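You operate a simulated robot arm through the tools that you are given. There is no shell and no other tool. Be economical: measure what you need, move in short steps, check, and stop when the job is done.

You are at the controls of a simulated two-armed robot. One attempt, no reset.

Task
Put three of the white bottles from the lower shelf of the narrow steel rack in the white basin. Take the grey pulse box on the bench between the furnace and the green bath and put it away on the top of the narrow steel rack. Press the shaker up button three times. Put the cone flask marked "7" from the door end of the concrete bench on the square tile there and the cone flask that says "6" on top of the grey square trivet. Any order will do. Set down upright: cone flask.

It is judged by the outcome, as a careful person would: the job done as asked, and still so three seconds after it is handed in. It fails if anything else is knocked over, pushed out of place, dropped, spilled or broken.

Robot
Two 7-joint arms with three-finger grippers on one trunk, on a base that drives. Base frame: it is fixed to the floor where the robot stands at the start and does not move with it; the origin is under the middle of the robot, x ahead of it, y to its left, z up. Readings come in mm, degrees, newtons and seconds.
The left shoulder is at the start at [85, 126, 1114], the right one opposite. With the tool pointing down near the work surface each hand reaches from about 100 to 300 mm from the robot's upright axis, wherever it stands, measured 20 degrees to its own side. Places, roughly: cone flask [-6250, -3000, 750]; grey pulse box [-3250, -3000, 750]; shaker up button [-5200, -2900, 1200]; square tile (9x9x2 cm) [-6100, -3100, 700]; square trivet (11x14x5 cm) [-6400, -2900, 700]; top of the narrow steel rack (21x91 cm) [500, -520, 700]; white basin (25x25x9 cm) [-400, 500, 800]; white bottle [500, -1000, 250]. Payload 2.94 kg a hand.
Tool frame (each hand has its own): the origin (TCP) lies between the finger pads and is the grasp point; the fingertips stand 30 mm ahead of it; z points along the fingers, y is the line along which they close. Largest opening 128 mm; the body of the gripper starts 93 mm behind the TCP.
Orientation is that of the tool frame in the base frame, as a unit quaternion [w, x, y, z]. With the fingers straight down and closing along the base's y, the tool's x points along the base's -x, its y along +y and its z along -z.

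Tools
- The arms move only by the tool apply_moves. It takes "left_deltas", "right_deltas" or both (then of equal length, played together; a hand with none holds still); each is text: rows parted by semicolons, each of 7 numbers parted by spaces: the shift along the tool's x, y, z in cm, then the turn, a rotation vector about the tool's x, y, z in degrees, then the closure, from 0 (fully open) to 1 (shut). In form: tx ty tz wx wy wz claw; .... A call has 1 to 8 rows; each row is the pose to reach, as a shift and turn from the pose commanded when the call began, along the tool's axes at that moment. A row lasts 0.2 s, in which the tool goes at most 50 mm and 8.6 degrees; a call with a longer step from one row to the next is refused whole, and so is a gripper value outside its range. Where a pose cannot be reached the arm comes as near as it can. A force on the tool above 40 N (or 10 N above the force at the start of the call, whichever is more), or a blocked arm, ends the call early, and 0.2 s more pass. Each finger halts on what it meets, pressing with about 41 N; the grip force reading is that of the motor and also rises with nothing between the fingers. The clock runs only during rows and for 0.2 s after the last one: add rows that repeat a pose to give the fingers time. It gives the time, the measured TCP pose, the force on the tool (base axes), the opening and the grip force at its end, in the units of the frame above (readings bear some noise), with the torque about the TCP (base axes, N m) and any sound that the robot's microphone picked up.
- Cameras (640 x 400 px; columns grow to the right, rows downward): "scene" is now at [200.2, 38.4, 1257.2]; the picture's right is [0.45, -0.89, 0.00], its down [-0.64, -0.33, -0.69] and it looks along [0.62, 0.32, -0.72] (base axes); focal length 214 px, centre (320, 200). "left" rides on the left gripper at [69, 15, -120] in its tool frame; the picture's right is [-0.21, 0.98, 0.00], its down [-0.82, -0.18, -0.54] and it looks along [-0.53, -0.12, 0.84] (tool axes); focal length 251 px, centre (320, 200). "right" rides on the right gripper at [69, -15, -120] in its tool frame; the picture's right is [0.21, 0.98, 0.00], its down [-0.82, 0.18, -0.54] and it looks along [-0.53, 0.12, 0.84] (tool axes); focal length 251 px, centre (320, 200). There is no depth. A picture from a camera that has moved, and an enlarged one, comes with that camera's place and axes in the base frame and with its lens.
- camera(camera): a new picture of that camera. The clock stands still meanwhile.
- slide_trunk(by): slides the trunk up (or, below 0, down) by that many mm; the arms and the scene camera ride with it, the base frame stays. It gives what a move gives, with no picture.
- drive_base(legs): drives the robot by 1 to 6 legs, each [ahead, left, turn to the left] in mm, mm and degrees, along the robot's own axes; the way and the turn of a leg run together, so that a leg with both is an arc; at most 1500 mm and 180 degrees a leg. The arms and the cameras ride along, it lands a little off, and it stops where it bumps. It gives what a move gives.
- turn_head(pan, tilt): turns the head with the scene camera to pan (to the left, within 80 degrees either way) and tilt (down, from -29 to 69), counted from straight ahead of the robot. It gives what a move gives.
- enlarge(camera, box): a new picture of the part [left, top, right, bottom] of that camera's present view, enlarged. The clock stands still meanwhile.
- close_job(): hands the job in; it is judged then, once.

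Go step by step. Nothing tells you exact positions but the pictures and the camera data: compare them with the known pose of the tool, close in by small moves and look again before you grip or let go. The budget is 196 turns and 172 pictures, counting those below and the enlarged ones. Unless the task says otherwise, let go and move clear before handing in.

The tools are called after "Call:" by a JSON object that holds its "method" and its "body". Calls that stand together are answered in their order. apply_moves: Moves the arms, as the interface text tells. Its arguments: {"type":"object","properties":{"left_deltas":{"type":"string"},"right_deltas":{"type":"string"}},"required":[]} The other tools are called the same way: slide_trunk (by) slides the trunk up or down; drive_base (legs) drives the base; turn_head (pan, tilt) turns the head that bears the scene camera; camera (camera) takes a picture; enlarge (camera, box) takes an enlarged picture of a part of a camera's view; close_job () hands the job in.

At the start:

```text
time_s: 0.0
left_tcp_pos: [488.7, -13.7, 1158.2]
left_ee_rot: [0.0, 0.0, 1.0, 0.0]
left_contact_force: [0.0, 0.1, 0.2]
left_wrist_torque: [0.01, -0.01, 0.02]
left_width: 128.1
left_gripper_force: 0.1
right_tcp_pos: [358.4, -451.2, 1164.2]
right_ee_rot: [0.0, 0.0, 1.0, 0.0]
right_contact_force: [-0.4, 0.1, -0.5]
right_wrist_torque: [-0.02, 0.0, -0.01]
right_width: 128.1
right_gripper_force: 0.1
trunk travel left (down, up): [-329.0, 218.0]
robot x, y, heading: [0.2, -2.0, 0.1]
head pan, tilt: [27.1, 46.2]
```

scene: 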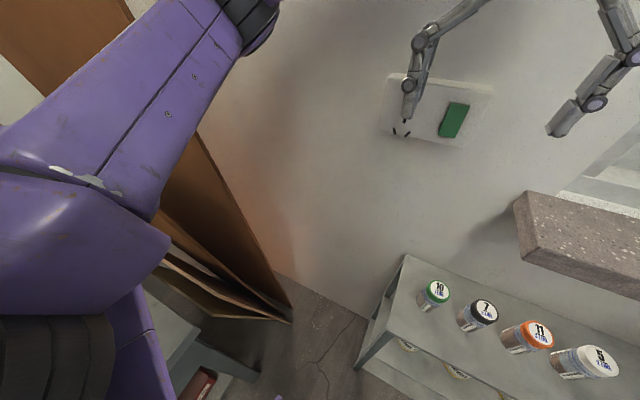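
right: 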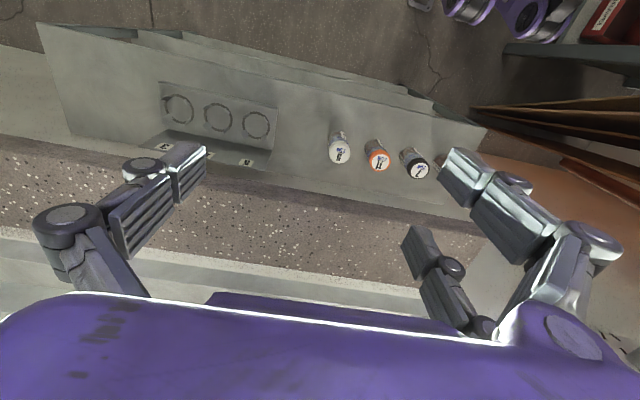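
left: 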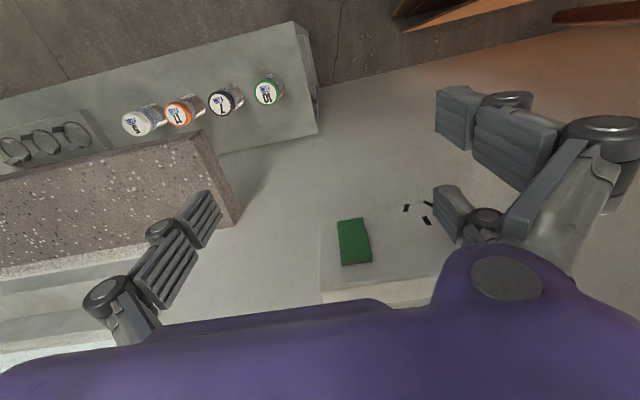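

I see a steel rack ahead to the right with bottles on it, under a stone window sill. I'll look around with the head first.

Call:
{"method": "turn_head", "body": {"pan": -45, "tilt": 45}}

```text
time_s: 1.4
left_tcp_pos: [488.6, -13.0, 1157.3]
left_ee_rot: [0.0, 0.0, 1.0, 0.001]
left_contact_force: [0.0, -0.9, 0.2]
left_wrist_torque: [0.01, -0.01, 0.01]
left_width: 127.9
left_gripper_force: 0.0
right_tcp_pos: [358.7, -451.0, 1164.8]
right_ee_rot: [0.0, 0.001, 1.0, 0.0]
right_contact_force: [0.4, 0.5, 0.0]
right_wrist_torque: [0.01, 0.02, 0.01]
right_width: 128.4
right_gripper_force: 0.1
trunk travel left (down, up): [-329.0, 218.0]
robot x, y, heading: [2.1, -3.5, -0.4]
head pan, tilt: [-45.0, 45.0]
```

Call:
{"method": "camera", "body": {"camera": "scene"}}

Call:
{"method": "turn_head", "body": {"pan": 75, "tilt": 35}}

Call:
{"method": "camera", "body": {"camera": "scene"}}

```text
168 pictures are left
camera scene: at [186.1, -55.6, 1258.9], right [-0.71, -0.71, 0.0], down [-0.5, 0.5, -0.71], along [0.5, -0.5, -0.71], focal length 214 px, centre (320, 200)
```

scene: 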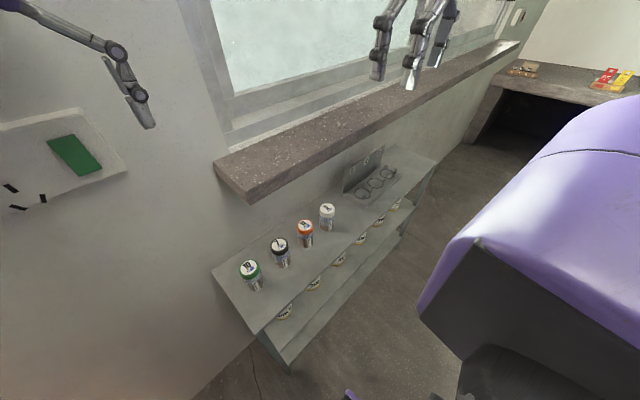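

```text
time_s: 3.4
left_tcp_pos: [487.6, -13.6, 1158.5]
left_ee_rot: [0.0, 0.0, 1.0, 0.0]
left_contact_force: [-0.4, -0.1, -0.4]
left_wrist_torque: [0.02, 0.02, -0.01]
left_width: 128.2
left_gripper_force: 0.0
right_tcp_pos: [359.6, -450.1, 1165.2]
right_ee_rot: [-0.001, 0.0, 1.0, 0.0]
right_contact_force: [-0.1, -0.1, -0.2]
right_wrist_torque: [-0.02, 0.0, 0.03]
right_width: 127.8
right_gripper_force: 0.0
trunk travel left (down, up): [-329.0, 218.0]
robot x, y, heading: [-0.9, 1.2, 0.1]
head pan, tilt: [75.0, 35.0]
```

```text
167 pictures are left
camera scene: at [151.4, 86.8, 1273.7], right [0.97, -0.26, 0.0], down [-0.15, -0.55, -0.82], along [0.21, 0.79, -0.57], focal length 214 px, centre (320, 200)
```

scene: 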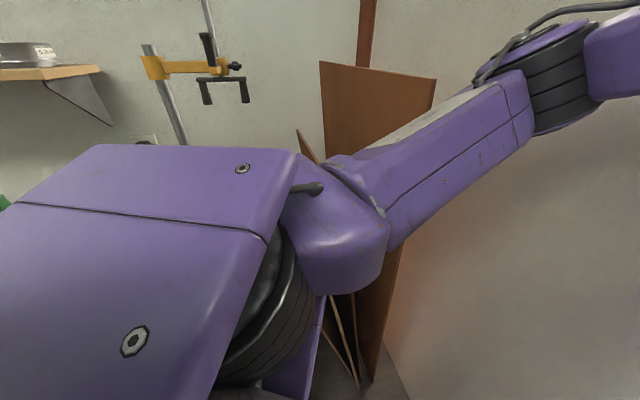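

The rack spans roughly x 390–600, y −50 to −960 with a sill above at about z 1000. I'll turn right in place to see the rest of the room.

Call:
{"method": "turn_head", "body": {"pan": 0, "tilt": 25}}

Call:
{"method": "drive_base", "body": {"legs": [[0, 0, -90]]}}

Call:
{"method": "camera", "body": {"camera": "scene"}}

Call:
{"method": "turn_head", "body": {"pan": -75, "tilt": 30}}

Call:
{"method": "camera", "body": {"camera": "scene"}}

```text
time_s: 4.9
left_tcp_pos: [488.5, -13.8, 1155.9]
left_ee_rot: [0.0, 0.0, 1.0, 0.0]
left_contact_force: [0.5, -0.3, -0.1]
left_wrist_torque: [0.0, 0.02, 0.0]
left_width: 128.0
left_gripper_force: 0.1
right_tcp_pos: [359.4, -451.9, 1164.5]
right_ee_rot: [0.0, 0.0, 1.0, 0.0]
right_contact_force: [0.3, 0.6, -0.5]
right_wrist_torque: [0.04, 0.03, 0.03]
right_width: 128.1
right_gripper_force: 0.1
trunk travel left (down, up): [-329.0, 218.0]
robot x, y, heading: [-0.7, 0.2, -0.0]
head pan, tilt: [0.0, 25.0]
```

```text
time_s: 9.1
left_tcp_pos: [-11.1, -520.3, 1150.0]
left_ee_rot: [-0.003, 0.7, 0.714, 0.006]
left_contact_force: [1.1, 0.0, -0.1]
left_wrist_torque: [0.0, 0.02, 0.04]
left_width: 127.9
left_gripper_force: 0.1
right_tcp_pos: [-451.3, -398.9, 1157.6]
right_ee_rot: [-0.004, 0.7, 0.714, 0.006]
right_contact_force: [-0.5, 0.3, 1.2]
right_wrist_torque: [0.03, 0.04, -0.03]
right_width: 127.8
right_gripper_force: 0.1
trunk travel left (down, up): [-329.0, 218.0]
robot x, y, heading: [-5.1, -16.4, -88.6]
head pan, tilt: [0.0, 25.0]
stopped in leg 1: the robot was blocked; the commanded pose is now the measured one
```

```text
166 pictures are left
camera scene: at [-3.5, -253.0, 1286.2], right [-1.0, -0.02, 0.0], down [0.0, 0.44, -0.9], along [0.02, -0.9, -0.44], focal length 214 px, centre (320, 200)
```

scene: 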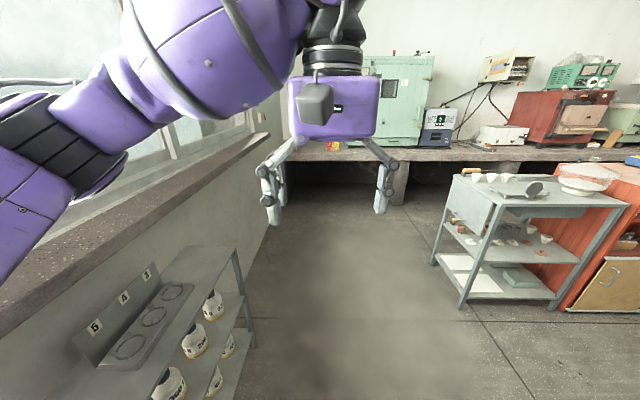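

```text
time_s: 10.5
left_tcp_pos: [-13.3, -519.9, 1149.1]
left_ee_rot: [-0.005, 0.701, 0.713, 0.008]
left_contact_force: [0.1, 0.2, -0.1]
left_wrist_torque: [0.01, 0.02, 0.0]
left_width: 128.3
left_gripper_force: 0.1
right_tcp_pos: [-452.4, -398.5, 1155.9]
right_ee_rot: [-0.004, 0.701, 0.713, 0.008]
right_contact_force: [-0.2, -0.2, -0.9]
right_wrist_torque: [0.02, -0.01, 0.03]
right_width: 128.1
right_gripper_force: 0.0
trunk travel left (down, up): [-329.0, 218.0]
robot x, y, heading: [0.0, -16.3, -89.0]
head pan, tilt: [-75.0, 30.0]
```

```text
165 pictures are left
camera scene: at [-93.5, -186.9, 1278.1], right [-0.28, 0.96, 0.02], down [0.49, 0.15, -0.86], along [-0.83, -0.23, -0.51], focal length 214 px, centre (320, 200)
```

scene: 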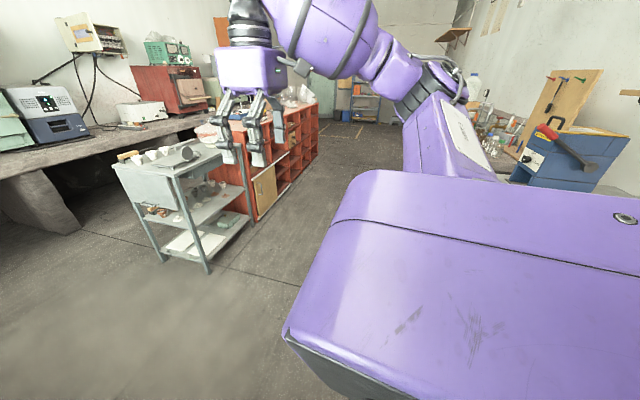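

The base stopped just short, likely with the left elbow near the sill. I'll shift right (−x) away and turn to look back at the rack.

Call:
{"method": "drive_base", "body": {"legs": [[0, -350, 0]]}}

Call:
{"method": "drive_base", "body": {"legs": [[0, 0, 50]]}}

Call:
{"method": "turn_head", "body": {"pan": 0, "tilt": 45}}

Call:
{"method": "camera", "body": {"camera": "scene"}}

```text
time_s: 14.3
left_tcp_pos: [-354.3, -516.8, 1152.0]
left_ee_rot: [-0.006, 0.7, 0.714, 0.0]
left_contact_force: [0.5, 0.2, -0.5]
left_wrist_torque: [-0.02, 0.02, 0.01]
left_width: 128.3
left_gripper_force: 0.1
right_tcp_pos: [-795.2, -395.7, 1164.6]
right_ee_rot: [-0.006, 0.7, 0.714, -0.001]
right_contact_force: [0.2, -0.2, -1.0]
right_wrist_torque: [0.02, -0.01, -0.03]
right_width: 128.1
right_gripper_force: 0.1
trunk travel left (down, up): [-329.0, 218.0]
robot x, y, heading: [-364.0, -20.5, -89.2]
head pan, tilt: [-75.0, 30.0]
```

```text
time_s: 16.9
left_tcp_pos: [7.2, -340.1, 1157.0]
left_ee_rot: [0.0, 0.339, 0.941, 0.0]
left_contact_force: [-0.3, 0.6, -0.3]
left_wrist_torque: [0.01, 0.0, 0.0]
left_width: 127.9
left_gripper_force: 0.0
right_tcp_pos: [-371.1, -594.7, 1164.9]
right_ee_rot: [0.0, 0.338, 0.941, -0.001]
right_contact_force: [-0.8, -0.2, 1.1]
right_wrist_torque: [0.0, 0.01, 0.0]
right_width: 127.9
right_gripper_force: 0.0
trunk travel left (down, up): [-329.0, 218.0]
robot x, y, heading: [-359.9, -17.1, -39.6]
head pan, tilt: [-75.0, 30.0]
```

```text
time_s: 18.4
left_tcp_pos: [6.9, -340.9, 1156.5]
left_ee_rot: [0.0, 0.339, 0.941, 0.0]
left_contact_force: [0.0, 0.2, -0.6]
left_wrist_torque: [-0.04, 0.01, -0.02]
left_width: 127.7
left_gripper_force: 0.0
right_tcp_pos: [-371.2, -594.5, 1164.3]
right_ee_rot: [0.0, 0.338, 0.941, 0.0]
right_contact_force: [0.7, -0.3, 0.8]
right_wrist_torque: [0.01, 0.02, 0.05]
right_width: 127.9
right_gripper_force: 0.0
trunk travel left (down, up): [-329.0, 218.0]
robot x, y, heading: [-361.4, -21.6, -40.0]
head pan, tilt: [0.0, 45.0]
```

```text
164 pictures are left
camera scene: at [-198.7, -151.3, 1258.9], right [-0.64, -0.77, 0.0], down [-0.54, 0.45, -0.71], along [0.54, -0.45, -0.71], focal length 214 px, centre (320, 200)
```

scene: 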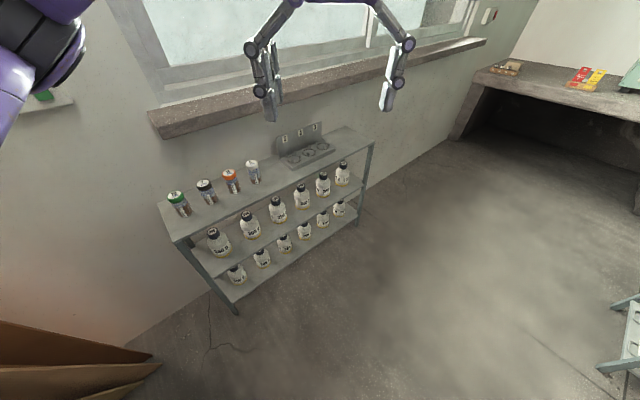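

Three levels: top, middle with six bottles, lower with six smaller white bottles. I'll enlarge.

Call:
{"method": "enlarge", "body": {"camera": "scene", "box": [150, 110, 400, 320]}}

Call:
{"method": "turn_head", "body": {"pan": 0, "tilt": -5}}

Call:
{"method": "drive_base", "body": {"legs": [[0, 0, -140]]}}

Call:
{"method": "camera", "body": {"camera": "scene"}}

```text
1.90 times, centred on (275, 215) of scene
camera zoom: at [-198.7, -151.3, 1258.9], right [-0.64, -0.77, 0.0], down [-0.54, 0.45, -0.71], along [0.54, -0.45, -0.71], focal length 408 px, centre (406, 171)
```

zoom: 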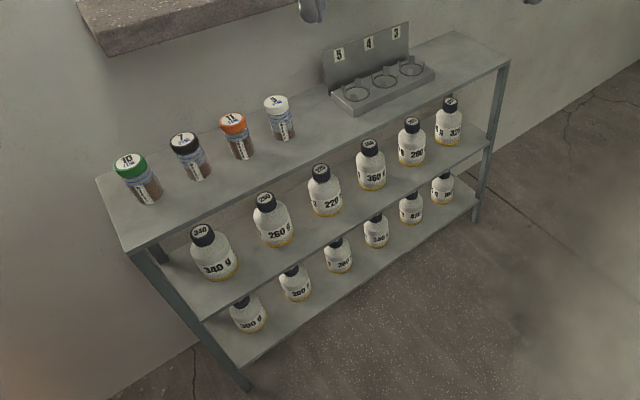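

```text
time_s: 19.5
left_tcp_pos: [6.6, -340.1, 1155.7]
left_ee_rot: [0.0, 0.338, 0.941, -0.001]
left_contact_force: [0.5, 0.4, 0.4]
left_wrist_torque: [-0.02, 0.0, -0.01]
left_width: 128.1
left_gripper_force: 0.0
right_tcp_pos: [-371.5, -595.3, 1164.8]
right_ee_rot: [0.0, 0.338, 0.941, 0.0]
right_contact_force: [0.0, -0.1, 0.3]
right_wrist_torque: [-0.06, -0.01, -0.01]
right_width: 128.1
right_gripper_force: 0.1
trunk travel left (down, up): [-329.0, 218.0]
robot x, y, heading: [-357.4, -18.3, -39.6]
head pan, tilt: [0.0, -5.0]
```

```text
time_s: 25.7
left_tcp_pos: [-848.3, -15.8, 1156.9]
left_ee_rot: [0.0, 1.0, 0.012, 0.0]
left_contact_force: [0.2, -0.2, -0.9]
left_wrist_torque: [0.0, 0.0, 0.03]
left_width: 127.9
left_gripper_force: 0.0
right_tcp_pos: [-729.0, 423.4, 1165.0]
right_ee_rot: [0.0, 1.0, 0.012, 0.001]
right_contact_force: [-0.3, 0.4, 0.8]
right_wrist_torque: [0.02, 0.02, 0.02]
right_width: 128.0
right_gripper_force: 0.1
trunk travel left (down, up): [-329.0, 218.0]
robot x, y, heading: [-356.3, -16.2, -178.4]
head pan, tilt: [0.0, -5.0]
```

```text
162 pictures are left
camera scene: at [-577.0, -22.0, 1337.6], right [-0.02, 1.0, 0.0], down [-0.09, 0.0, -1.0], along [-1.0, -0.02, 0.09], focal length 214 px, centre (320, 200)
```

scene: 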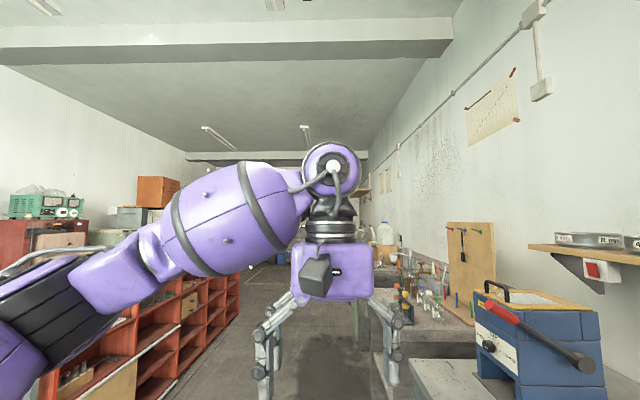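

Now find the basin at robot's right.

Call:
{"method": "turn_head", "body": {"pan": -78, "tilt": 40}}

Call:
{"method": "camera", "body": {"camera": "scene"}}

Call:
{"method": "camera", "body": {"camera": "right"}}

```text
time_s: 27.2
left_tcp_pos: [-849.4, -16.5, 1156.4]
left_ee_rot: [0.0, 1.0, 0.012, 0.0]
left_contact_force: [-0.1, 0.6, 0.8]
left_wrist_torque: [-0.01, 0.02, -0.01]
left_width: 127.9
left_gripper_force: 0.1
right_tcp_pos: [-729.7, 424.2, 1163.9]
right_ee_rot: [0.0, 1.0, 0.013, 0.0]
right_contact_force: [0.8, 0.3, 0.1]
right_wrist_torque: [-0.04, 0.0, 0.04]
right_width: 128.0
right_gripper_force: 0.1
trunk travel left (down, up): [-329.0, 218.0]
robot x, y, heading: [-355.5, -20.9, -178.6]
head pan, tilt: [-78.0, 40.0]
```

```text
161 pictures are left
camera scene: at [-509.2, 62.7, 1266.2], right [0.97, 0.23, 0.0], down [0.15, -0.63, -0.77], along [-0.18, 0.75, -0.64], focal length 214 px, centre (320, 200)
```

scene: 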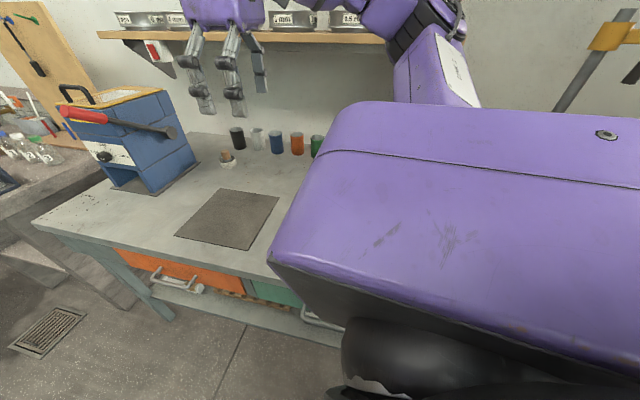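

```text
160 pictures are left
camera right: at [-659.7, 441.1, 1284.7], right [0.24, -0.97, 0.0], down [-0.82, -0.2, 0.54], along [-0.53, -0.13, -0.84], focal length 251 px, centre (320, 200)
```

right: 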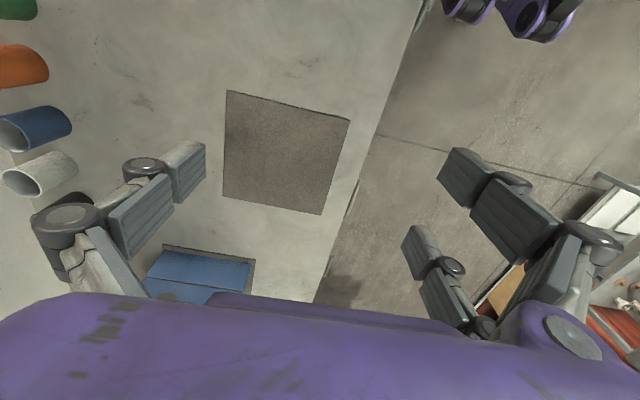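

The basin must be behind the right arm on the grey table (front edge about y 320). Now I'll return facing the rack, with a look down to judge footprint.

Call:
{"method": "drive_base", "body": {"legs": [[0, 0, 178.5]]}}

Call:
{"method": "turn_head", "body": {"pan": -10, "tilt": 65}}

Call:
{"method": "camera", "body": {"camera": "scene"}}

Call:
{"method": "turn_head", "body": {"pan": 78, "tilt": 60}}

Call:
{"method": "camera", "body": {"camera": "scene"}}

```text
time_s: 34.8
left_tcp_pos: [127.1, -45.9, 1156.9]
left_ee_rot: [-0.001, 0.013, 1.0, 0.0]
left_contact_force: [-1.0, -0.5, -0.2]
left_wrist_torque: [-0.01, 0.01, -0.03]
left_width: 128.2
left_gripper_force: 0.0
right_tcp_pos: [-12.1, -479.6, 1164.4]
right_ee_rot: [0.0, 0.013, 1.0, 0.0]
right_contact_force: [-0.5, 0.6, -0.5]
right_wrist_torque: [-0.01, 0.03, 0.04]
right_width: 128.0
right_gripper_force: 0.0
trunk travel left (down, up): [-329.0, 218.0]
robot x, y, heading: [-362.2, -19.0, -1.7]
head pan, tilt: [-78.0, 40.0]
```

```text
time_s: 36.2
left_tcp_pos: [126.2, -44.6, 1156.2]
left_ee_rot: [0.0, 0.013, 1.0, 0.0]
left_contact_force: [0.1, 0.4, 0.9]
left_wrist_torque: [0.04, 0.01, -0.01]
left_width: 127.8
left_gripper_force: 0.1
right_tcp_pos: [-12.8, -479.6, 1165.8]
right_ee_rot: [0.0, 0.013, 1.0, 0.0]
right_contact_force: [0.1, -0.6, 0.3]
right_wrist_torque: [-0.02, -0.02, -0.01]
right_width: 128.1
right_gripper_force: 0.0
trunk travel left (down, up): [-329.0, 218.0]
robot x, y, heading: [-362.1, -20.8, -1.4]
head pan, tilt: [-10.0, 65.0]
```

```text
159 pictures are left
camera scene: at [-172.1, -32.6, 1233.8], right [-0.2, -0.98, 0.0], down [-0.89, 0.18, -0.42], along [0.41, -0.08, -0.91], focal length 214 px, centre (320, 200)
```

scene: 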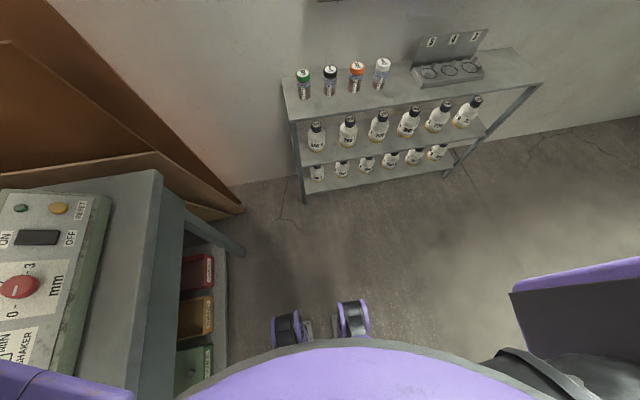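

```text
time_s: 37.8
left_tcp_pos: [125.2, -45.0, 1157.1]
left_ee_rot: [0.0, 0.013, 1.0, 0.0]
left_contact_force: [-0.7, -0.5, 0.6]
left_wrist_torque: [-0.01, 0.03, -0.01]
left_width: 128.2
left_gripper_force: 0.0
right_tcp_pos: [-13.0, -480.0, 1164.1]
right_ee_rot: [-0.001, 0.013, 1.0, 0.0]
right_contact_force: [-0.2, 0.2, 0.1]
right_wrist_torque: [0.0, 0.0, 0.04]
right_width: 128.2
right_gripper_force: 0.0
trunk travel left (down, up): [-329.0, 218.0]
robot x, y, heading: [-362.1, -19.9, -1.5]
head pan, tilt: [78.0, 60.0]
```

```text
158 pictures are left
camera scene: at [-161.9, -21.2, 1242.7], right [-0.01, -1.0, 0.0], down [-0.84, 0.01, -0.54], along [0.54, -0.01, -0.84], focal length 214 px, centre (320, 200)
```

scene: 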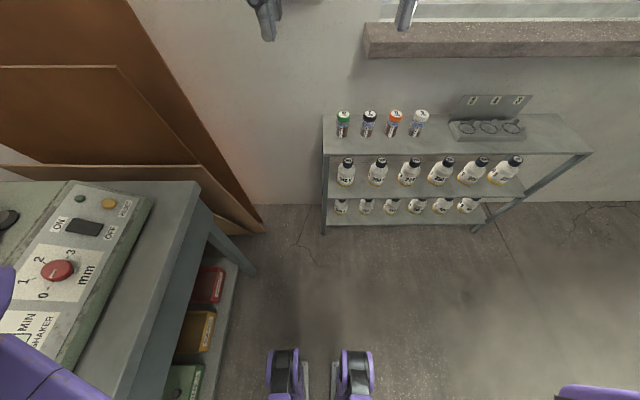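

I can see the robot's front casters, and the base is short. I'll shift to the rack's right end, tuck the left hand and pitch the right hand forward.

Call:
{"method": "drive_base", "body": {"legs": [[100, -650, 1.5]]}}

Call:
{"method": "apply_moves", "body": {"left_deltas": "3 2 -0.7 0 0 0 0; 6 4 -1.4 0 0 0 0; 9 6 -2.1 0 0 0 0; 12 8 -2.8 0 0 0 0; 15 10 -3.5 0 0 0 0; 18 12 -4.2 0 0 0 0; 21 14 -4.9 0 0 0 0; 24 16 -5.6 0 0 0 0", "right_deltas": "0 3.1 3 0 -7.5 0 0; 0 6.2 6 0 -15 0 0; 0 9.3 9 0 -22.5 0 0; 0 12.4 12 0 -30 0 0; 0 15.5 15 0 -37.5 0 0; 0 18.6 18 0 -45 0 0; 0 21.7 21 0 -52.5 0 0; 0 25 24 0 -60 0 0"}}

Call:
{"method": "turn_head", "body": {"pan": -10, "tilt": 55}}

Call:
{"method": "camera", "body": {"camera": "scene"}}

```text
time_s: 43.9
left_tcp_pos: [222.4, -666.9, 1156.9]
left_ee_rot: [0.001, -0.001, 1.0, 0.0]
left_contact_force: [0.4, 0.0, -0.8]
left_wrist_torque: [-0.01, 0.02, -0.01]
left_width: 128.2
left_gripper_force: 0.1
right_tcp_pos: [93.6, -1105.5, 1164.5]
right_ee_rot: [0.0, -0.001, 1.0, 0.001]
right_contact_force: [0.4, -0.1, -0.6]
right_wrist_torque: [-0.01, 0.02, 0.01]
right_width: 128.0
right_gripper_force: 0.0
trunk travel left (down, up): [-329.0, 218.0]
robot x, y, heading: [-266.0, -651.3, -0.1]
head pan, tilt: [78.0, 60.0]
```

```text
time_s: 45.6
left_tcp_pos: [5.1, -516.1, 1208.9]
left_ee_rot: [0.001, -0.011, 1.0, -0.004]
left_contact_force: [11.4, 3.5, 0.8]
left_wrist_torque: [-0.36, 1.39, -0.32]
left_width: 127.9
left_gripper_force: 0.1
right_tcp_pos: [262.3, -923.0, 1042.1]
right_ee_rot: [0.446, -0.004, 0.895, 0.003]
right_contact_force: [1.0, 0.6, -0.5]
right_wrist_torque: [-0.03, 0.04, -0.04]
right_width: 127.5
right_gripper_force: 0.1
right hand out of reach, approached as far as the arm can: row 4, 5, 6, 7, 8
trunk travel left (down, up): [-329.0, 218.0]
robot x, y, heading: [-266.7, -654.4, 0.3]
head pan, tilt: [78.0, 60.0]
stopped in row 8 (left hand): the force on the tool passed its limit at 113 N (the readings are from after the stop); the commanded pose is now the measured one
```

```text
time_s: 47.2
left_tcp_pos: [-0.3, -521.2, 1211.6]
left_ee_rot: [0.003, -0.01, 1.0, -0.003]
left_contact_force: [55.3, -5.3, 11.6]
left_wrist_torque: [0.7, 7.1, 0.06]
left_width: 128.1
left_gripper_force: 0.1
right_tcp_pos: [259.0, -926.4, 1045.2]
right_ee_rot: [0.448, -0.005, 0.894, 0.005]
right_contact_force: [-0.3, 0.1, -0.3]
right_wrist_torque: [-0.01, -0.01, 0.06]
right_width: 128.2
right_gripper_force: 0.0
trunk travel left (down, up): [-329.0, 218.0]
robot x, y, heading: [-267.7, -654.1, 0.1]
head pan, tilt: [-10.0, 55.0]
```

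```text
157 pictures are left
camera scene: at [-66.4, -649.6, 1245.9], right [0.06, -1.0, 0.0], down [-0.81, -0.05, -0.58], along [0.58, 0.04, -0.82], focal length 214 px, centre (320, 200)
```

scene: 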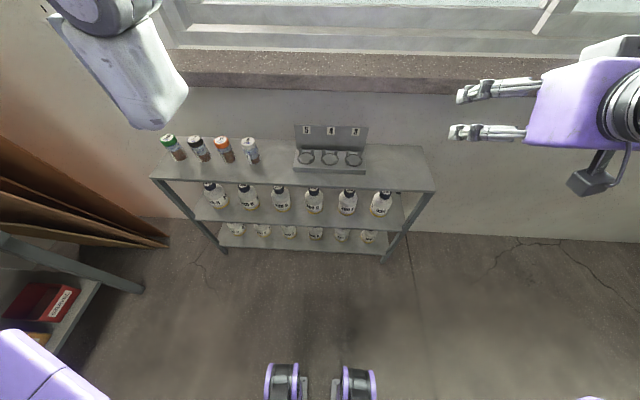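

The left hand leans on the head; I'll move it out to the left and lower. Then move the right hand forward and down.

Call:
{"method": "apply_moves", "body": {"left_deltas": "-3 3 1 0 0 0 0; -3 7 3 0 0 0 0; -3 11 5 0 0 0 0; -3 15 7 0 0 0 0; -3 19 9 0 0 0 0"}}

Call:
{"method": "apply_moves", "body": {"right_deltas": "3 0 3 0 0 0 0; 6 0 6 0 0 0 0; 9 0 9 0 0 0 0; 12 0 10 0 0 0 0; 15 0 11 0 0 0 0; 18 0 12 0 0 0 0; 21 0 13 0 0 0 0; 24 0 14 0 0 0 0"}}

Call:
{"method": "camera", "body": {"camera": "scene"}}

```text
time_s: 48.5
left_tcp_pos: [26.4, -330.3, 1118.0]
left_ee_rot: [0.003, -0.009, 1.0, -0.004]
left_contact_force: [0.2, 0.1, 0.4]
left_wrist_torque: [-0.04, 0.02, -0.02]
left_width: 128.0
left_gripper_force: 0.0
right_tcp_pos: [260.3, -925.1, 1042.9]
right_ee_rot: [0.447, -0.004, 0.894, 0.004]
right_contact_force: [-0.2, -0.9, 0.4]
right_wrist_torque: [0.03, 0.02, -0.03]
right_width: 128.1
right_gripper_force: 0.1
trunk travel left (down, up): [-329.0, 218.0]
robot x, y, heading: [-264.4, -658.6, 0.3]
head pan, tilt: [-10.0, 55.0]
```

```text
time_s: 50.2
left_tcp_pos: [25.9, -332.3, 1118.8]
left_ee_rot: [0.002, -0.01, 1.0, -0.002]
left_contact_force: [-0.5, 0.2, -0.2]
left_wrist_torque: [-0.01, 0.0, 0.0]
left_width: 128.2
left_gripper_force: 0.0
right_tcp_pos: [228.5, -926.9, 767.5]
right_ee_rot: [0.448, -0.005, 0.894, 0.005]
right_contact_force: [0.3, -1.0, -0.1]
right_wrist_torque: [0.0, -0.02, -0.06]
right_width: 128.1
right_gripper_force: 0.1
trunk travel left (down, up): [-329.0, 218.0]
robot x, y, heading: [-272.3, -655.1, 0.1]
head pan, tilt: [-10.0, 55.0]
```

```text
156 pictures are left
camera scene: at [-67.2, -666.4, 1245.4], right [-0.17, -0.99, 0.0], down [-0.81, 0.14, -0.57], along [0.56, -0.1, -0.82], focal length 214 px, centre (320, 200)
```

scene: 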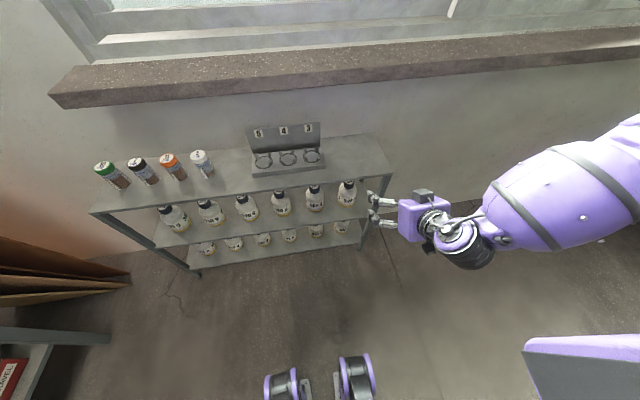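

The arm works in this pose. Lower the trunk fully, then lower the hand to shelf height while still outside the rack.

Call:
{"method": "slide_trunk", "body": {"by": -328}}

Call:
{"method": "apply_moves", "body": {"right_deltas": "2.9 1 2.1 0 0 0 0; 5.8 2 4.2 0 0 0 0; 8.7 3 6.3 0 0 0 0; 11.6 4 8.4 0 0 0 0; 14.5 5 10.5 0 0 0 0; 17.4 6 12.6 0 0 0 0; 17.4 6 12.6 0 0 0 0"}}

Call:
{"method": "camera", "body": {"camera": "scene"}}

Call:
{"method": "camera", "body": {"camera": "right"}}

```text
time_s: 53.5
left_tcp_pos: [26.3, -330.3, 791.1]
left_ee_rot: [0.002, -0.01, 1.0, -0.003]
left_contact_force: [-0.5, -0.6, -1.0]
left_wrist_torque: [-0.03, 0.01, 0.0]
left_width: 128.0
left_gripper_force: 0.0
right_tcp_pos: [226.4, -925.0, 441.4]
right_ee_rot: [0.448, -0.004, 0.894, 0.004]
right_contact_force: [0.9, -0.5, -0.5]
right_wrist_torque: [0.0, 0.01, 0.0]
right_width: 127.9
right_gripper_force: 0.0
trunk travel left (down, up): [-1.0, 546.0]
robot x, y, heading: [-265.9, -655.1, 0.1]
head pan, tilt: [-10.0, 55.0]
```

```text
time_s: 55.1
left_tcp_pos: [26.3, -330.8, 791.5]
left_ee_rot: [0.002, -0.01, 1.0, -0.003]
left_contact_force: [0.3, -0.1, 0.2]
left_wrist_torque: [-0.01, 0.0, 0.0]
left_width: 127.7
left_gripper_force: 0.0
right_tcp_pos: [252.3, -918.3, 322.0]
right_ee_rot: [0.446, -0.005, 0.895, 0.004]
right_contact_force: [-0.5, -0.5, 0.3]
right_wrist_torque: [0.0, 0.0, 0.0]
right_width: 127.9
right_gripper_force: 0.1
right hand out of reach, approached as far as the arm can: row 3, 4, 5, 6, 7
trunk travel left (down, up): [-1.0, 546.0]
robot x, y, heading: [-267.6, -655.7, 0.3]
head pan, tilt: [-10.0, 55.0]
```

```text
155 pictures are left
camera scene: at [34.9, -666.0, 908.0], right [-0.17, -0.99, 0.0], down [-0.81, 0.14, -0.57], along [0.57, -0.1, -0.82], focal length 214 px, centre (320, 200)
```

scene: 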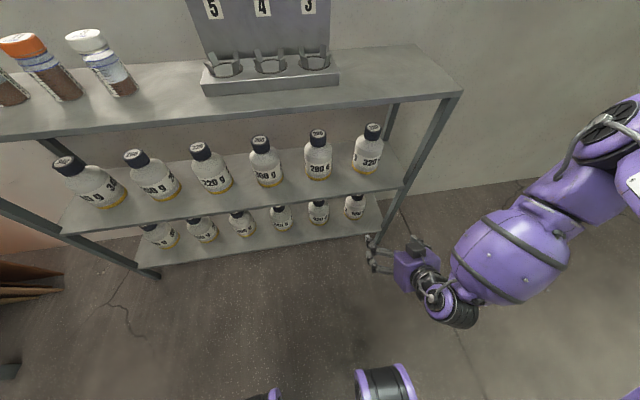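

```text
154 pictures are left
camera right: at [116.4, -933.5, 339.4], right [-0.14, 0.98, -0.17], down [0.06, 0.18, 0.98], along [0.99, 0.13, -0.08], focal length 251 px, centre (320, 200)
```

right: 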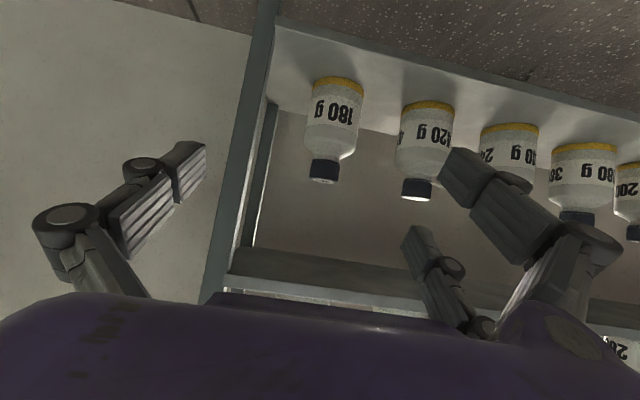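

The reach bottoms out at z 322 here; bringing the hand in front of the shoulder should let it go lower. Try that.

Call:
{"method": "apply_moves", "body": {"right_deltas": "0 2 -2 0 0 0 0; 0 4 -4 0 0 0 0; 0 6 -5 0 0 0 0; 0 6 -5 0 0 0 0"}}

```text
time_s: 56.1
left_tcp_pos: [24.5, -329.7, 791.9]
left_ee_rot: [0.003, -0.01, 1.0, -0.003]
left_contact_force: [0.3, 0.3, 0.4]
left_wrist_torque: [-0.04, 0.0, -0.01]
left_width: 128.0
left_gripper_force: 0.0
right_tcp_pos: [222.3, -872.4, 370.3]
right_ee_rot: [0.448, -0.005, 0.894, 0.005]
right_contact_force: [-0.7, 0.3, 0.8]
right_wrist_torque: [-0.01, 0.0, 0.03]
right_width: 127.7
right_gripper_force: 0.1
right hand out of reach, approached as far as the arm can: row 1, 2, 3, 4
trunk travel left (down, up): [-1.0, 546.0]
robot x, y, heading: [-270.6, -661.4, 0.2]
head pan, tilt: [-10.0, 55.0]
```

Call:
{"method": "apply_moves", "body": {"right_deltas": "2 -4 2 0 0 0 0; 5 -7 4 0 0 0 0; 8 -10 6 0 0 0 0; 11 -13 8 0 0 0 0; 13 -15 10 0 0 0 0; 13 -15 10 0 0 0 0"}}

```text
time_s: 57.5
left_tcp_pos: [25.6, -330.2, 792.6]
left_ee_rot: [0.003, -0.01, 1.0, -0.003]
left_contact_force: [0.5, -0.6, -0.6]
left_wrist_torque: [0.0, -0.02, 0.02]
left_width: 127.9
left_gripper_force: 0.2
right_tcp_pos: [250.4, -1031.8, 281.4]
right_ee_rot: [0.447, -0.004, 0.895, 0.004]
right_contact_force: [0.1, 0.9, -0.6]
right_wrist_torque: [-0.01, -0.01, 0.04]
right_width: 128.0
right_gripper_force: 0.0
right hand out of reach, approached as far as the arm can: row 2, 3, 4, 5, 6
trunk travel left (down, up): [-1.0, 546.0]
robot x, y, heading: [-264.7, -659.2, 0.4]
head pan, tilt: [-10.0, 55.0]
```

Call:
{"method": "apply_moves", "body": {"right_deltas": "0 2 2 0 0 0 0; 0 4 4 0 0 0 0; 0 6 6 0 0 0 0; 0 8 8 0 0 0 0; -0.3 10 9.8 0 0 0 0; -0.3 10 9.8 0 0 0 0"}}

```text
time_s: 58.9
left_tcp_pos: [25.2, -330.1, 792.3]
left_ee_rot: [0.003, -0.01, 1.0, -0.003]
left_contact_force: [-0.2, 0.2, -0.7]
left_wrist_torque: [0.0, 0.0, 0.04]
left_width: 128.1
left_gripper_force: 0.1
right_tcp_pos: [327.1, -957.7, 285.2]
right_ee_rot: [0.447, -0.004, 0.894, 0.004]
right_contact_force: [-0.4, -0.7, -0.2]
right_wrist_torque: [-0.01, -0.03, 0.01]
right_width: 128.1
right_gripper_force: 0.0
right hand out of reach, approached as far as the arm can: row 1, 2, 3, 4, 5, 6
trunk travel left (down, up): [-1.0, 546.0]
robot x, y, heading: [-266.2, -655.6, 0.2]
head pan, tilt: [-10.0, 55.0]
```

Higher lateral offset lets it go lower. I'll go for lateral −360 and z≈265, and look at the gripper's shape.

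Call:
{"method": "apply_moves", "body": {"right_deltas": "0.8 -2.5 0.4 0 0 0 0; 1.6 -5 0.8 0 0 0 0; 1.8 -6 1.3 0 0 0 0; 1.8 -6 1.3 0 0 0 0"}}

Call:
{"method": "enlarge", "body": {"camera": "scene", "box": [280, 140, 520, 340]}}

```text
time_s: 59.9
left_tcp_pos: [26.1, -330.4, 790.4]
left_ee_rot: [0.003, -0.01, 1.0, -0.002]
left_contact_force: [0.2, -0.2, 0.0]
left_wrist_torque: [-0.03, 0.03, 0.06]
left_width: 128.0
left_gripper_force: 0.1
right_tcp_pos: [330.0, -1018.6, 266.8]
right_ee_rot: [0.445, -0.004, 0.895, 0.004]
right_contact_force: [-0.2, 0.0, -0.2]
right_wrist_torque: [0.0, -0.01, -0.02]
right_width: 128.1
right_gripper_force: 0.0
right hand out of reach, approached as far as the arm can: row 3, 4
trunk travel left (down, up): [-1.0, 546.0]
robot x, y, heading: [-268.7, -656.3, -0.0]
head pan, tilt: [-10.0, 55.0]
```

```text
2.00 times, centred on (400, 240) of scene
camera zoom: at [34.9, -666.0, 908.0], right [-0.17, -0.99, 0.0], down [-0.81, 0.14, -0.57], along [0.57, -0.1, -0.82], focal length 429 px, centre (160, 120)
```

zoom: 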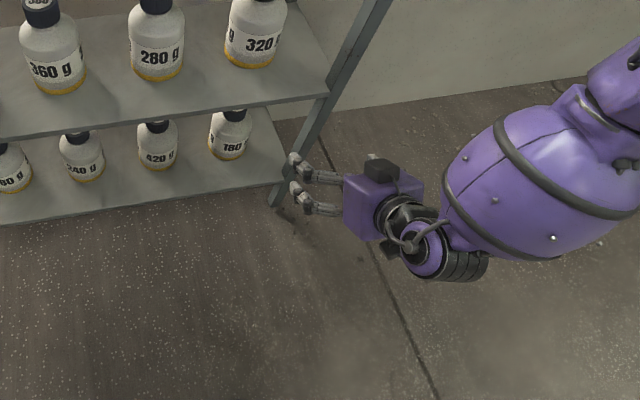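

Cap top of the "180 g" bottle triangulates to about (468, −876, 286), middle shelf underside ≈415. I'll shift left 142 to line up, then check.

Call:
{"method": "drive_base", "body": {"legs": [[0, 142, 0]]}}

Call:
{"method": "camera", "body": {"camera": "right"}}

Call:
{"method": "camera", "body": {"camera": "scene"}}

```text
time_s: 61.8
left_tcp_pos: [26.2, -186.8, 792.1]
left_ee_rot: [0.003, -0.009, 1.0, -0.003]
left_contact_force: [0.8, 0.7, -0.2]
left_wrist_torque: [0.02, -0.01, -0.01]
left_width: 128.2
left_gripper_force: 0.1
right_tcp_pos: [329.1, -875.4, 267.4]
right_ee_rot: [0.447, -0.005, 0.894, 0.005]
right_contact_force: [-0.8, 0.2, 0.4]
right_wrist_torque: [0.02, 0.01, -0.03]
right_width: 128.2
right_gripper_force: 0.1
trunk travel left (down, up): [-1.0, 546.0]
robot x, y, heading: [-263.9, -513.3, 0.3]
head pan, tilt: [-10.0, 55.0]
```

```text
152 pictures are left
camera right: at [193.9, -891.0, 284.9], right [-0.14, 0.98, -0.17], down [0.06, 0.18, 0.98], along [0.99, 0.13, -0.08], focal length 251 px, centre (320, 200)
```

right: 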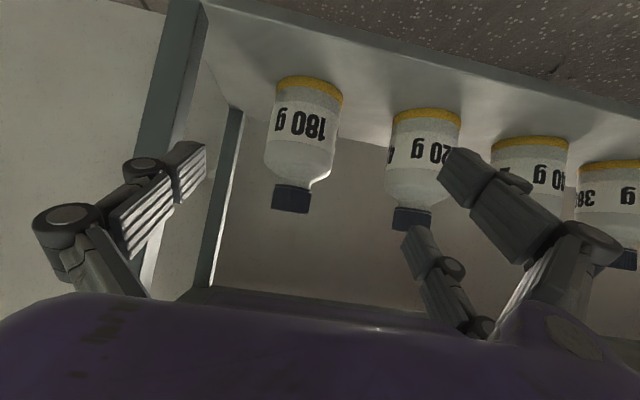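

```text
151 pictures are left
camera scene: at [34.5, -522.6, 908.0], right [-0.17, -0.99, 0.0], down [-0.81, 0.14, -0.57], along [0.57, -0.1, -0.82], focal length 214 px, centre (320, 200)
```

scene: 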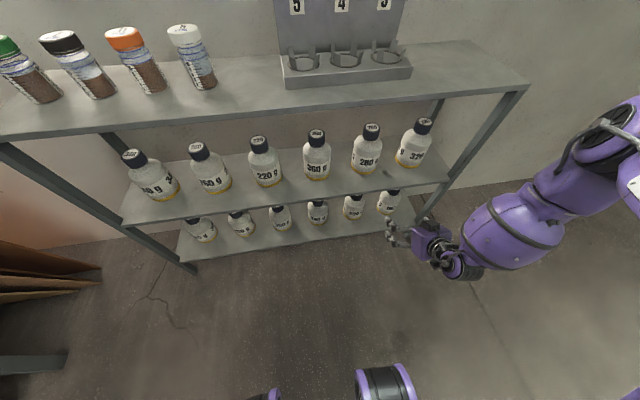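

The hand is nearly aligned with the cap. Drive forward about 105 mm and look again.

Call:
{"method": "drive_base", "body": {"legs": [[105, -6, 0]]}}

Call:
{"method": "camera", "body": {"camera": "right"}}

Call:
{"method": "enlarge", "body": {"camera": "scene", "box": [340, 140, 500, 260]}}

```text
time_s: 63.0
left_tcp_pos: [129.4, -192.7, 791.8]
left_ee_rot: [0.003, -0.011, 1.0, -0.002]
left_contact_force: [-0.1, 0.9, -0.4]
left_wrist_torque: [0.0, 0.01, -0.02]
left_width: 127.9
left_gripper_force: 0.1
right_tcp_pos: [433.6, -881.8, 267.8]
right_ee_rot: [0.446, -0.004, 0.895, 0.004]
right_contact_force: [1.0, -0.4, 1.3]
right_wrist_torque: [-0.01, -0.01, 0.04]
right_width: 127.8
right_gripper_force: 0.0
trunk travel left (down, up): [-1.0, 546.0]
robot x, y, heading: [-164.3, -522.0, 0.3]
head pan, tilt: [-10.0, 55.0]
```

```text
150 pictures are left
camera right: at [296.9, -897.3, 284.6], right [-0.14, 0.98, -0.17], down [0.06, 0.18, 0.98], along [0.99, 0.13, -0.08], focal length 251 px, centre (320, 200)
```

right: 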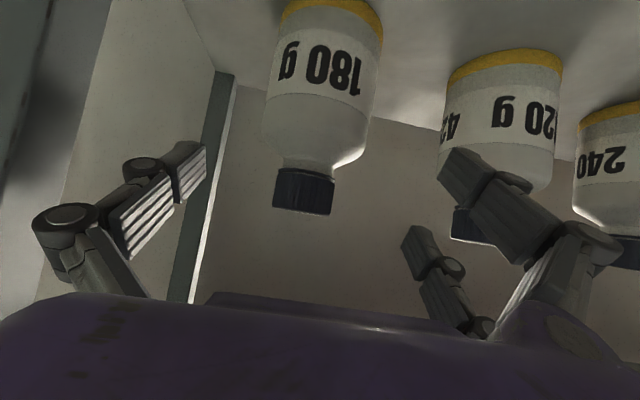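

```text
3.33 times, centred on (420, 200) of scene
camera zoom: at [137.9, -528.8, 907.9], right [-0.17, -0.99, 0.0], down [-0.81, 0.14, -0.57], along [0.56, -0.1, -0.82], focal length 715 px, centre (-13, 200)
```

zoom: 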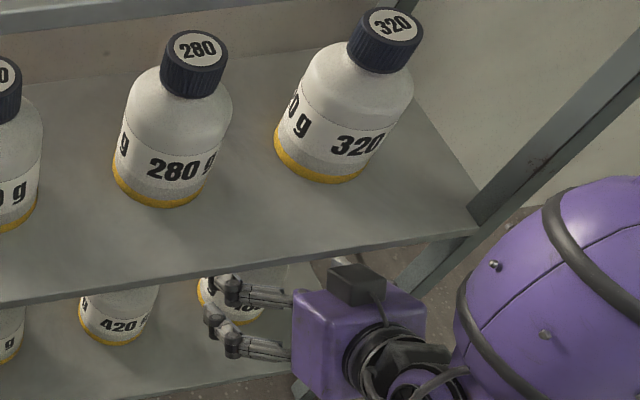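

The cap is about 65 mm ahead of the grasp point; I'll advance 42 mm so the fingertips take the cap, keeping clear of the middle shelf.

Call:
{"method": "drive_base", "body": {"legs": [[42, -6, 0]]}}

Call:
{"method": "camera", "body": {"camera": "right"}}

Call:
{"method": "enlarge", "body": {"camera": "scene", "box": [340, 140, 500, 260]}}

```text
time_s: 63.9
left_tcp_pos: [172.5, -198.5, 792.4]
left_ee_rot: [0.003, -0.009, 1.0, -0.002]
left_contact_force: [0.0, 0.0, -0.2]
left_wrist_torque: [0.0, 0.04, 0.01]
left_width: 128.0
left_gripper_force: 0.1
right_tcp_pos: [475.2, -886.7, 267.7]
right_ee_rot: [0.446, -0.004, 0.895, 0.004]
right_contact_force: [0.6, 0.2, -0.6]
right_wrist_torque: [0.02, 0.0, -0.03]
right_width: 127.9
right_gripper_force: 0.1
trunk travel left (down, up): [-1.0, 546.0]
robot x, y, heading: [-116.5, -524.0, 0.2]
head pan, tilt: [-10.0, 55.0]
```

```text
148 pictures are left
camera right: at [339.4, -903.1, 284.6], right [-0.14, 0.98, -0.17], down [0.06, 0.18, 0.98], along [0.99, 0.13, -0.08], focal length 251 px, centre (320, 200)
```

right: 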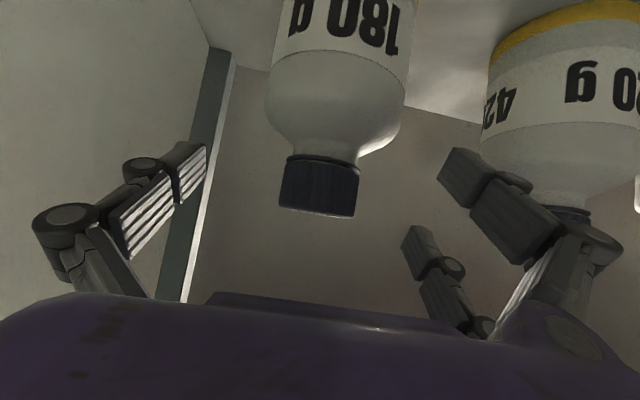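

```text
3.33 times, centred on (420, 200) of scene
camera zoom: at [180.5, -534.6, 907.9], right [-0.17, -0.99, 0.0], down [-0.81, 0.14, -0.57], along [0.56, -0.1, -0.82], focal length 715 px, centre (-13, 200)
```

zoom: 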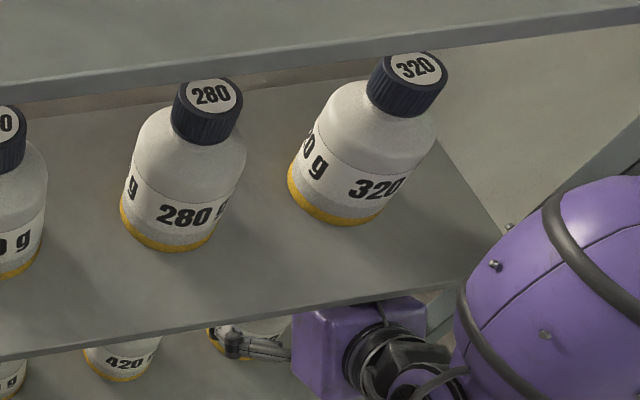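

The cap is centred between the fingers, about 14 mm ahead of the TCP. Close.

Call:
{"method": "apply_moves", "body": {"right_deltas": "0 0 0 0 0 0 0.3; 0 0 0 0 0 0 0.6; 0 0 0 0 0 0 1; 0 0 0 0 0 0 1; 0 0 0 0 0 0 1; 0 0 0 0 0 0 1"}}

Call:
{"method": "camera", "body": {"camera": "right"}}

```text
time_s: 65.2
left_tcp_pos: [170.9, -199.3, 792.2]
left_ee_rot: [0.002, -0.01, 1.0, -0.003]
left_contact_force: [-0.7, 0.0, 1.0]
left_wrist_torque: [-0.01, 0.01, -0.01]
left_width: 128.0
left_gripper_force: 0.1
right_tcp_pos: [474.9, -887.0, 268.7]
right_ee_rot: [0.447, -0.003, 0.895, 0.004]
right_contact_force: [0.0, 1.4, 3.3]
right_wrist_torque: [0.31, 0.03, 0.04]
right_width: 57.5
right_gripper_force: 41.2
trunk travel left (down, up): [-1.0, 546.0]
robot x, y, heading: [-121.0, -525.4, 0.2]
head pan, tilt: [-10.0, 55.0]
```

```text
146 pictures are left
camera right: at [339.5, -902.8, 285.0], right [-0.14, 0.98, -0.17], down [0.06, 0.18, 0.98], along [0.99, 0.13, -0.08], focal length 251 px, centre (320, 200)
```

right: 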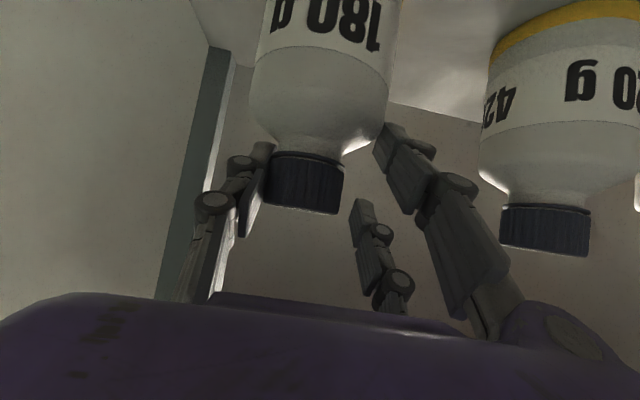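

The grip is only at the very tips, partly on the shoulder. I'll reopen, advance 16 mm, shift right 8 mm and look.

Call:
{"method": "apply_moves", "body": {"right_deltas": "0 0 0 0 0 0 0.6; 0 0 0 0 0 0 0.3; 0 0 0 0 0 0 0.1; 0 0 0 0 0 0 0.1"}}

Call:
{"method": "drive_base", "body": {"legs": [[18, -8, 0]]}}

Call:
{"method": "camera", "body": {"camera": "right"}}

Call:
{"method": "camera", "body": {"camera": "scene"}}

```text
time_s: 66.2
left_tcp_pos: [171.0, -199.0, 790.8]
left_ee_rot: [0.003, -0.009, 1.0, -0.003]
left_contact_force: [-0.1, -0.5, 0.5]
left_wrist_torque: [0.03, 0.02, -0.02]
left_width: 128.0
left_gripper_force: 0.0
right_tcp_pos: [474.3, -886.1, 267.5]
right_ee_rot: [0.446, -0.005, 0.895, 0.005]
right_contact_force: [-0.6, 0.0, -0.1]
right_wrist_torque: [0.03, -0.01, 0.0]
right_width: 115.0
right_gripper_force: 0.1
trunk travel left (down, up): [-1.0, 546.0]
robot x, y, heading: [-120.7, -524.8, 0.3]
head pan, tilt: [-10.0, 55.0]
```

```text
time_s: 67.0
left_tcp_pos: [189.0, -207.9, 792.3]
left_ee_rot: [0.003, -0.01, 1.0, -0.002]
left_contact_force: [0.6, 0.0, 0.4]
left_wrist_torque: [-0.01, 0.01, -0.05]
left_width: 128.1
left_gripper_force: 0.1
right_tcp_pos: [493.0, -895.5, 268.3]
right_ee_rot: [0.446, -0.004, 0.895, 0.004]
right_contact_force: [0.3, -0.6, 0.1]
right_wrist_torque: [-0.01, 0.03, -0.01]
right_width: 115.2
right_gripper_force: 0.1
trunk travel left (down, up): [-1.0, 546.0]
robot x, y, heading: [-102.2, -533.0, 0.2]
head pan, tilt: [-10.0, 55.0]
```

```text
145 pictures are left
camera right: at [357.2, -911.0, 284.7], right [-0.14, 0.98, -0.17], down [0.06, 0.18, 0.98], along [0.99, 0.13, -0.08], focal length 251 px, centre (320, 200)
```

right: 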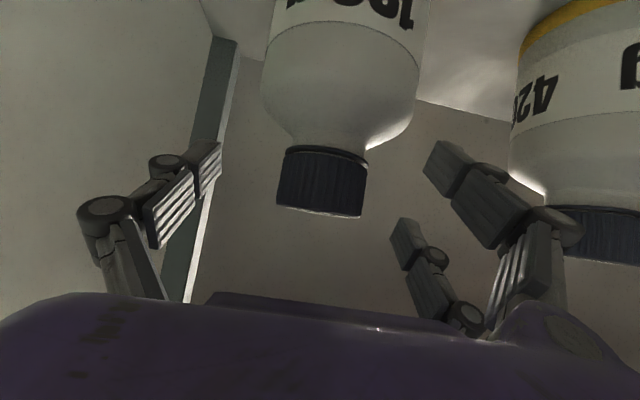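

```text
144 pictures are left
camera scene: at [198.2, -542.5, 908.0], right [-0.17, -0.99, 0.0], down [-0.81, 0.14, -0.57], along [0.56, -0.1, -0.82], focal length 214 px, centre (320, 200)
```

scene: 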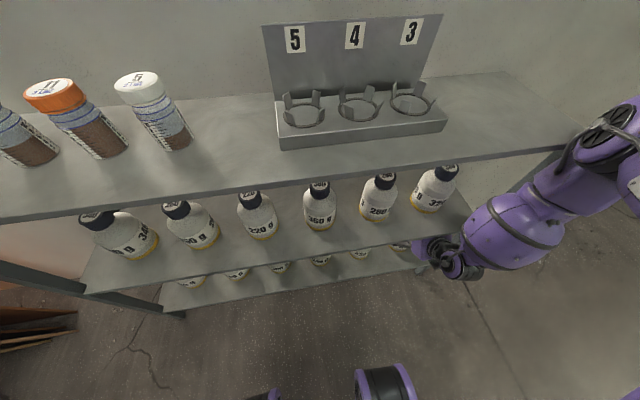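

Call:
{"method": "apply_moves", "body": {"right_deltas": "0 0 0 0 0 0 0.3; 0 0 0 0 0 0 0.6; 0 0 0 0 0 0 1; 0 0 0 0 0 0 1; 0 0 0 0 0 0 1; 0 0 0 0 0 0 1"}}

Call:
{"method": "camera", "body": {"camera": "right"}}

```text
time_s: 68.4
left_tcp_pos: [190.4, -207.5, 791.3]
left_ee_rot: [0.003, -0.009, 1.0, -0.002]
left_contact_force: [0.1, 0.6, 0.5]
left_wrist_torque: [-0.03, 0.02, 0.02]
left_width: 127.9
left_gripper_force: 0.0
right_tcp_pos: [493.7, -894.8, 267.8]
right_ee_rot: [0.447, -0.004, 0.895, 0.004]
right_contact_force: [-1.1, 2.7, 6.2]
right_wrist_torque: [0.61, 0.1, -0.04]
right_width: 55.3
right_gripper_force: 41.2
trunk travel left (down, up): [-1.0, 546.0]
robot x, y, heading: [-103.0, -528.6, 0.3]
head pan, tilt: [-10.0, 55.0]
```

```text
143 pictures are left
camera right: at [357.4, -910.5, 285.2], right [-0.14, 0.98, -0.17], down [0.06, 0.18, 0.98], along [0.99, 0.13, -0.08], focal length 251 px, centre (320, 200)
```

right: 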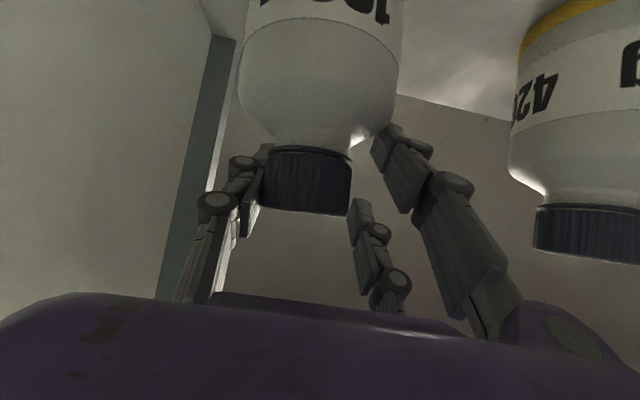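

Test lift by 8 mm with the trunk and look.

Call:
{"method": "slide_trunk", "body": {"by": 8}}

Call:
{"method": "camera", "body": {"camera": "right"}}

```text
time_s: 69.0
left_tcp_pos: [189.2, -207.1, 799.5]
left_ee_rot: [0.002, -0.01, 1.0, -0.001]
left_contact_force: [0.0, -0.3, 0.2]
left_wrist_torque: [0.0, -0.02, 0.01]
left_width: 128.1
left_gripper_force: 0.0
right_tcp_pos: [491.6, -895.1, 272.0]
right_ee_rot: [0.444, -0.005, 0.896, 0.005]
right_contact_force: [-0.3, 3.4, -35.8]
right_wrist_torque: [-0.58, -5.57, -0.07]
right_width: 48.5
right_gripper_force: 41.2
trunk travel left (down, up): [-9.0, 538.0]
robot x, y, heading: [-107.0, -533.8, -0.0]
head pan, tilt: [-10.0, 55.0]
```

```text
142 pictures are left
camera right: at [356.1, -911.2, 290.6], right [-0.14, 0.98, -0.17], down [0.07, 0.18, 0.98], along [0.99, 0.13, -0.09], focal length 251 px, centre (320, 200)
```

right: 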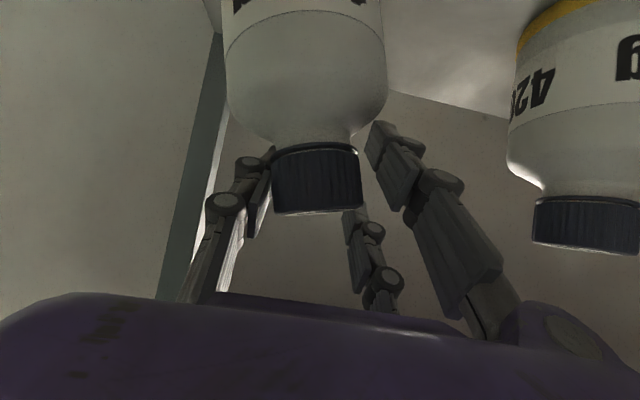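

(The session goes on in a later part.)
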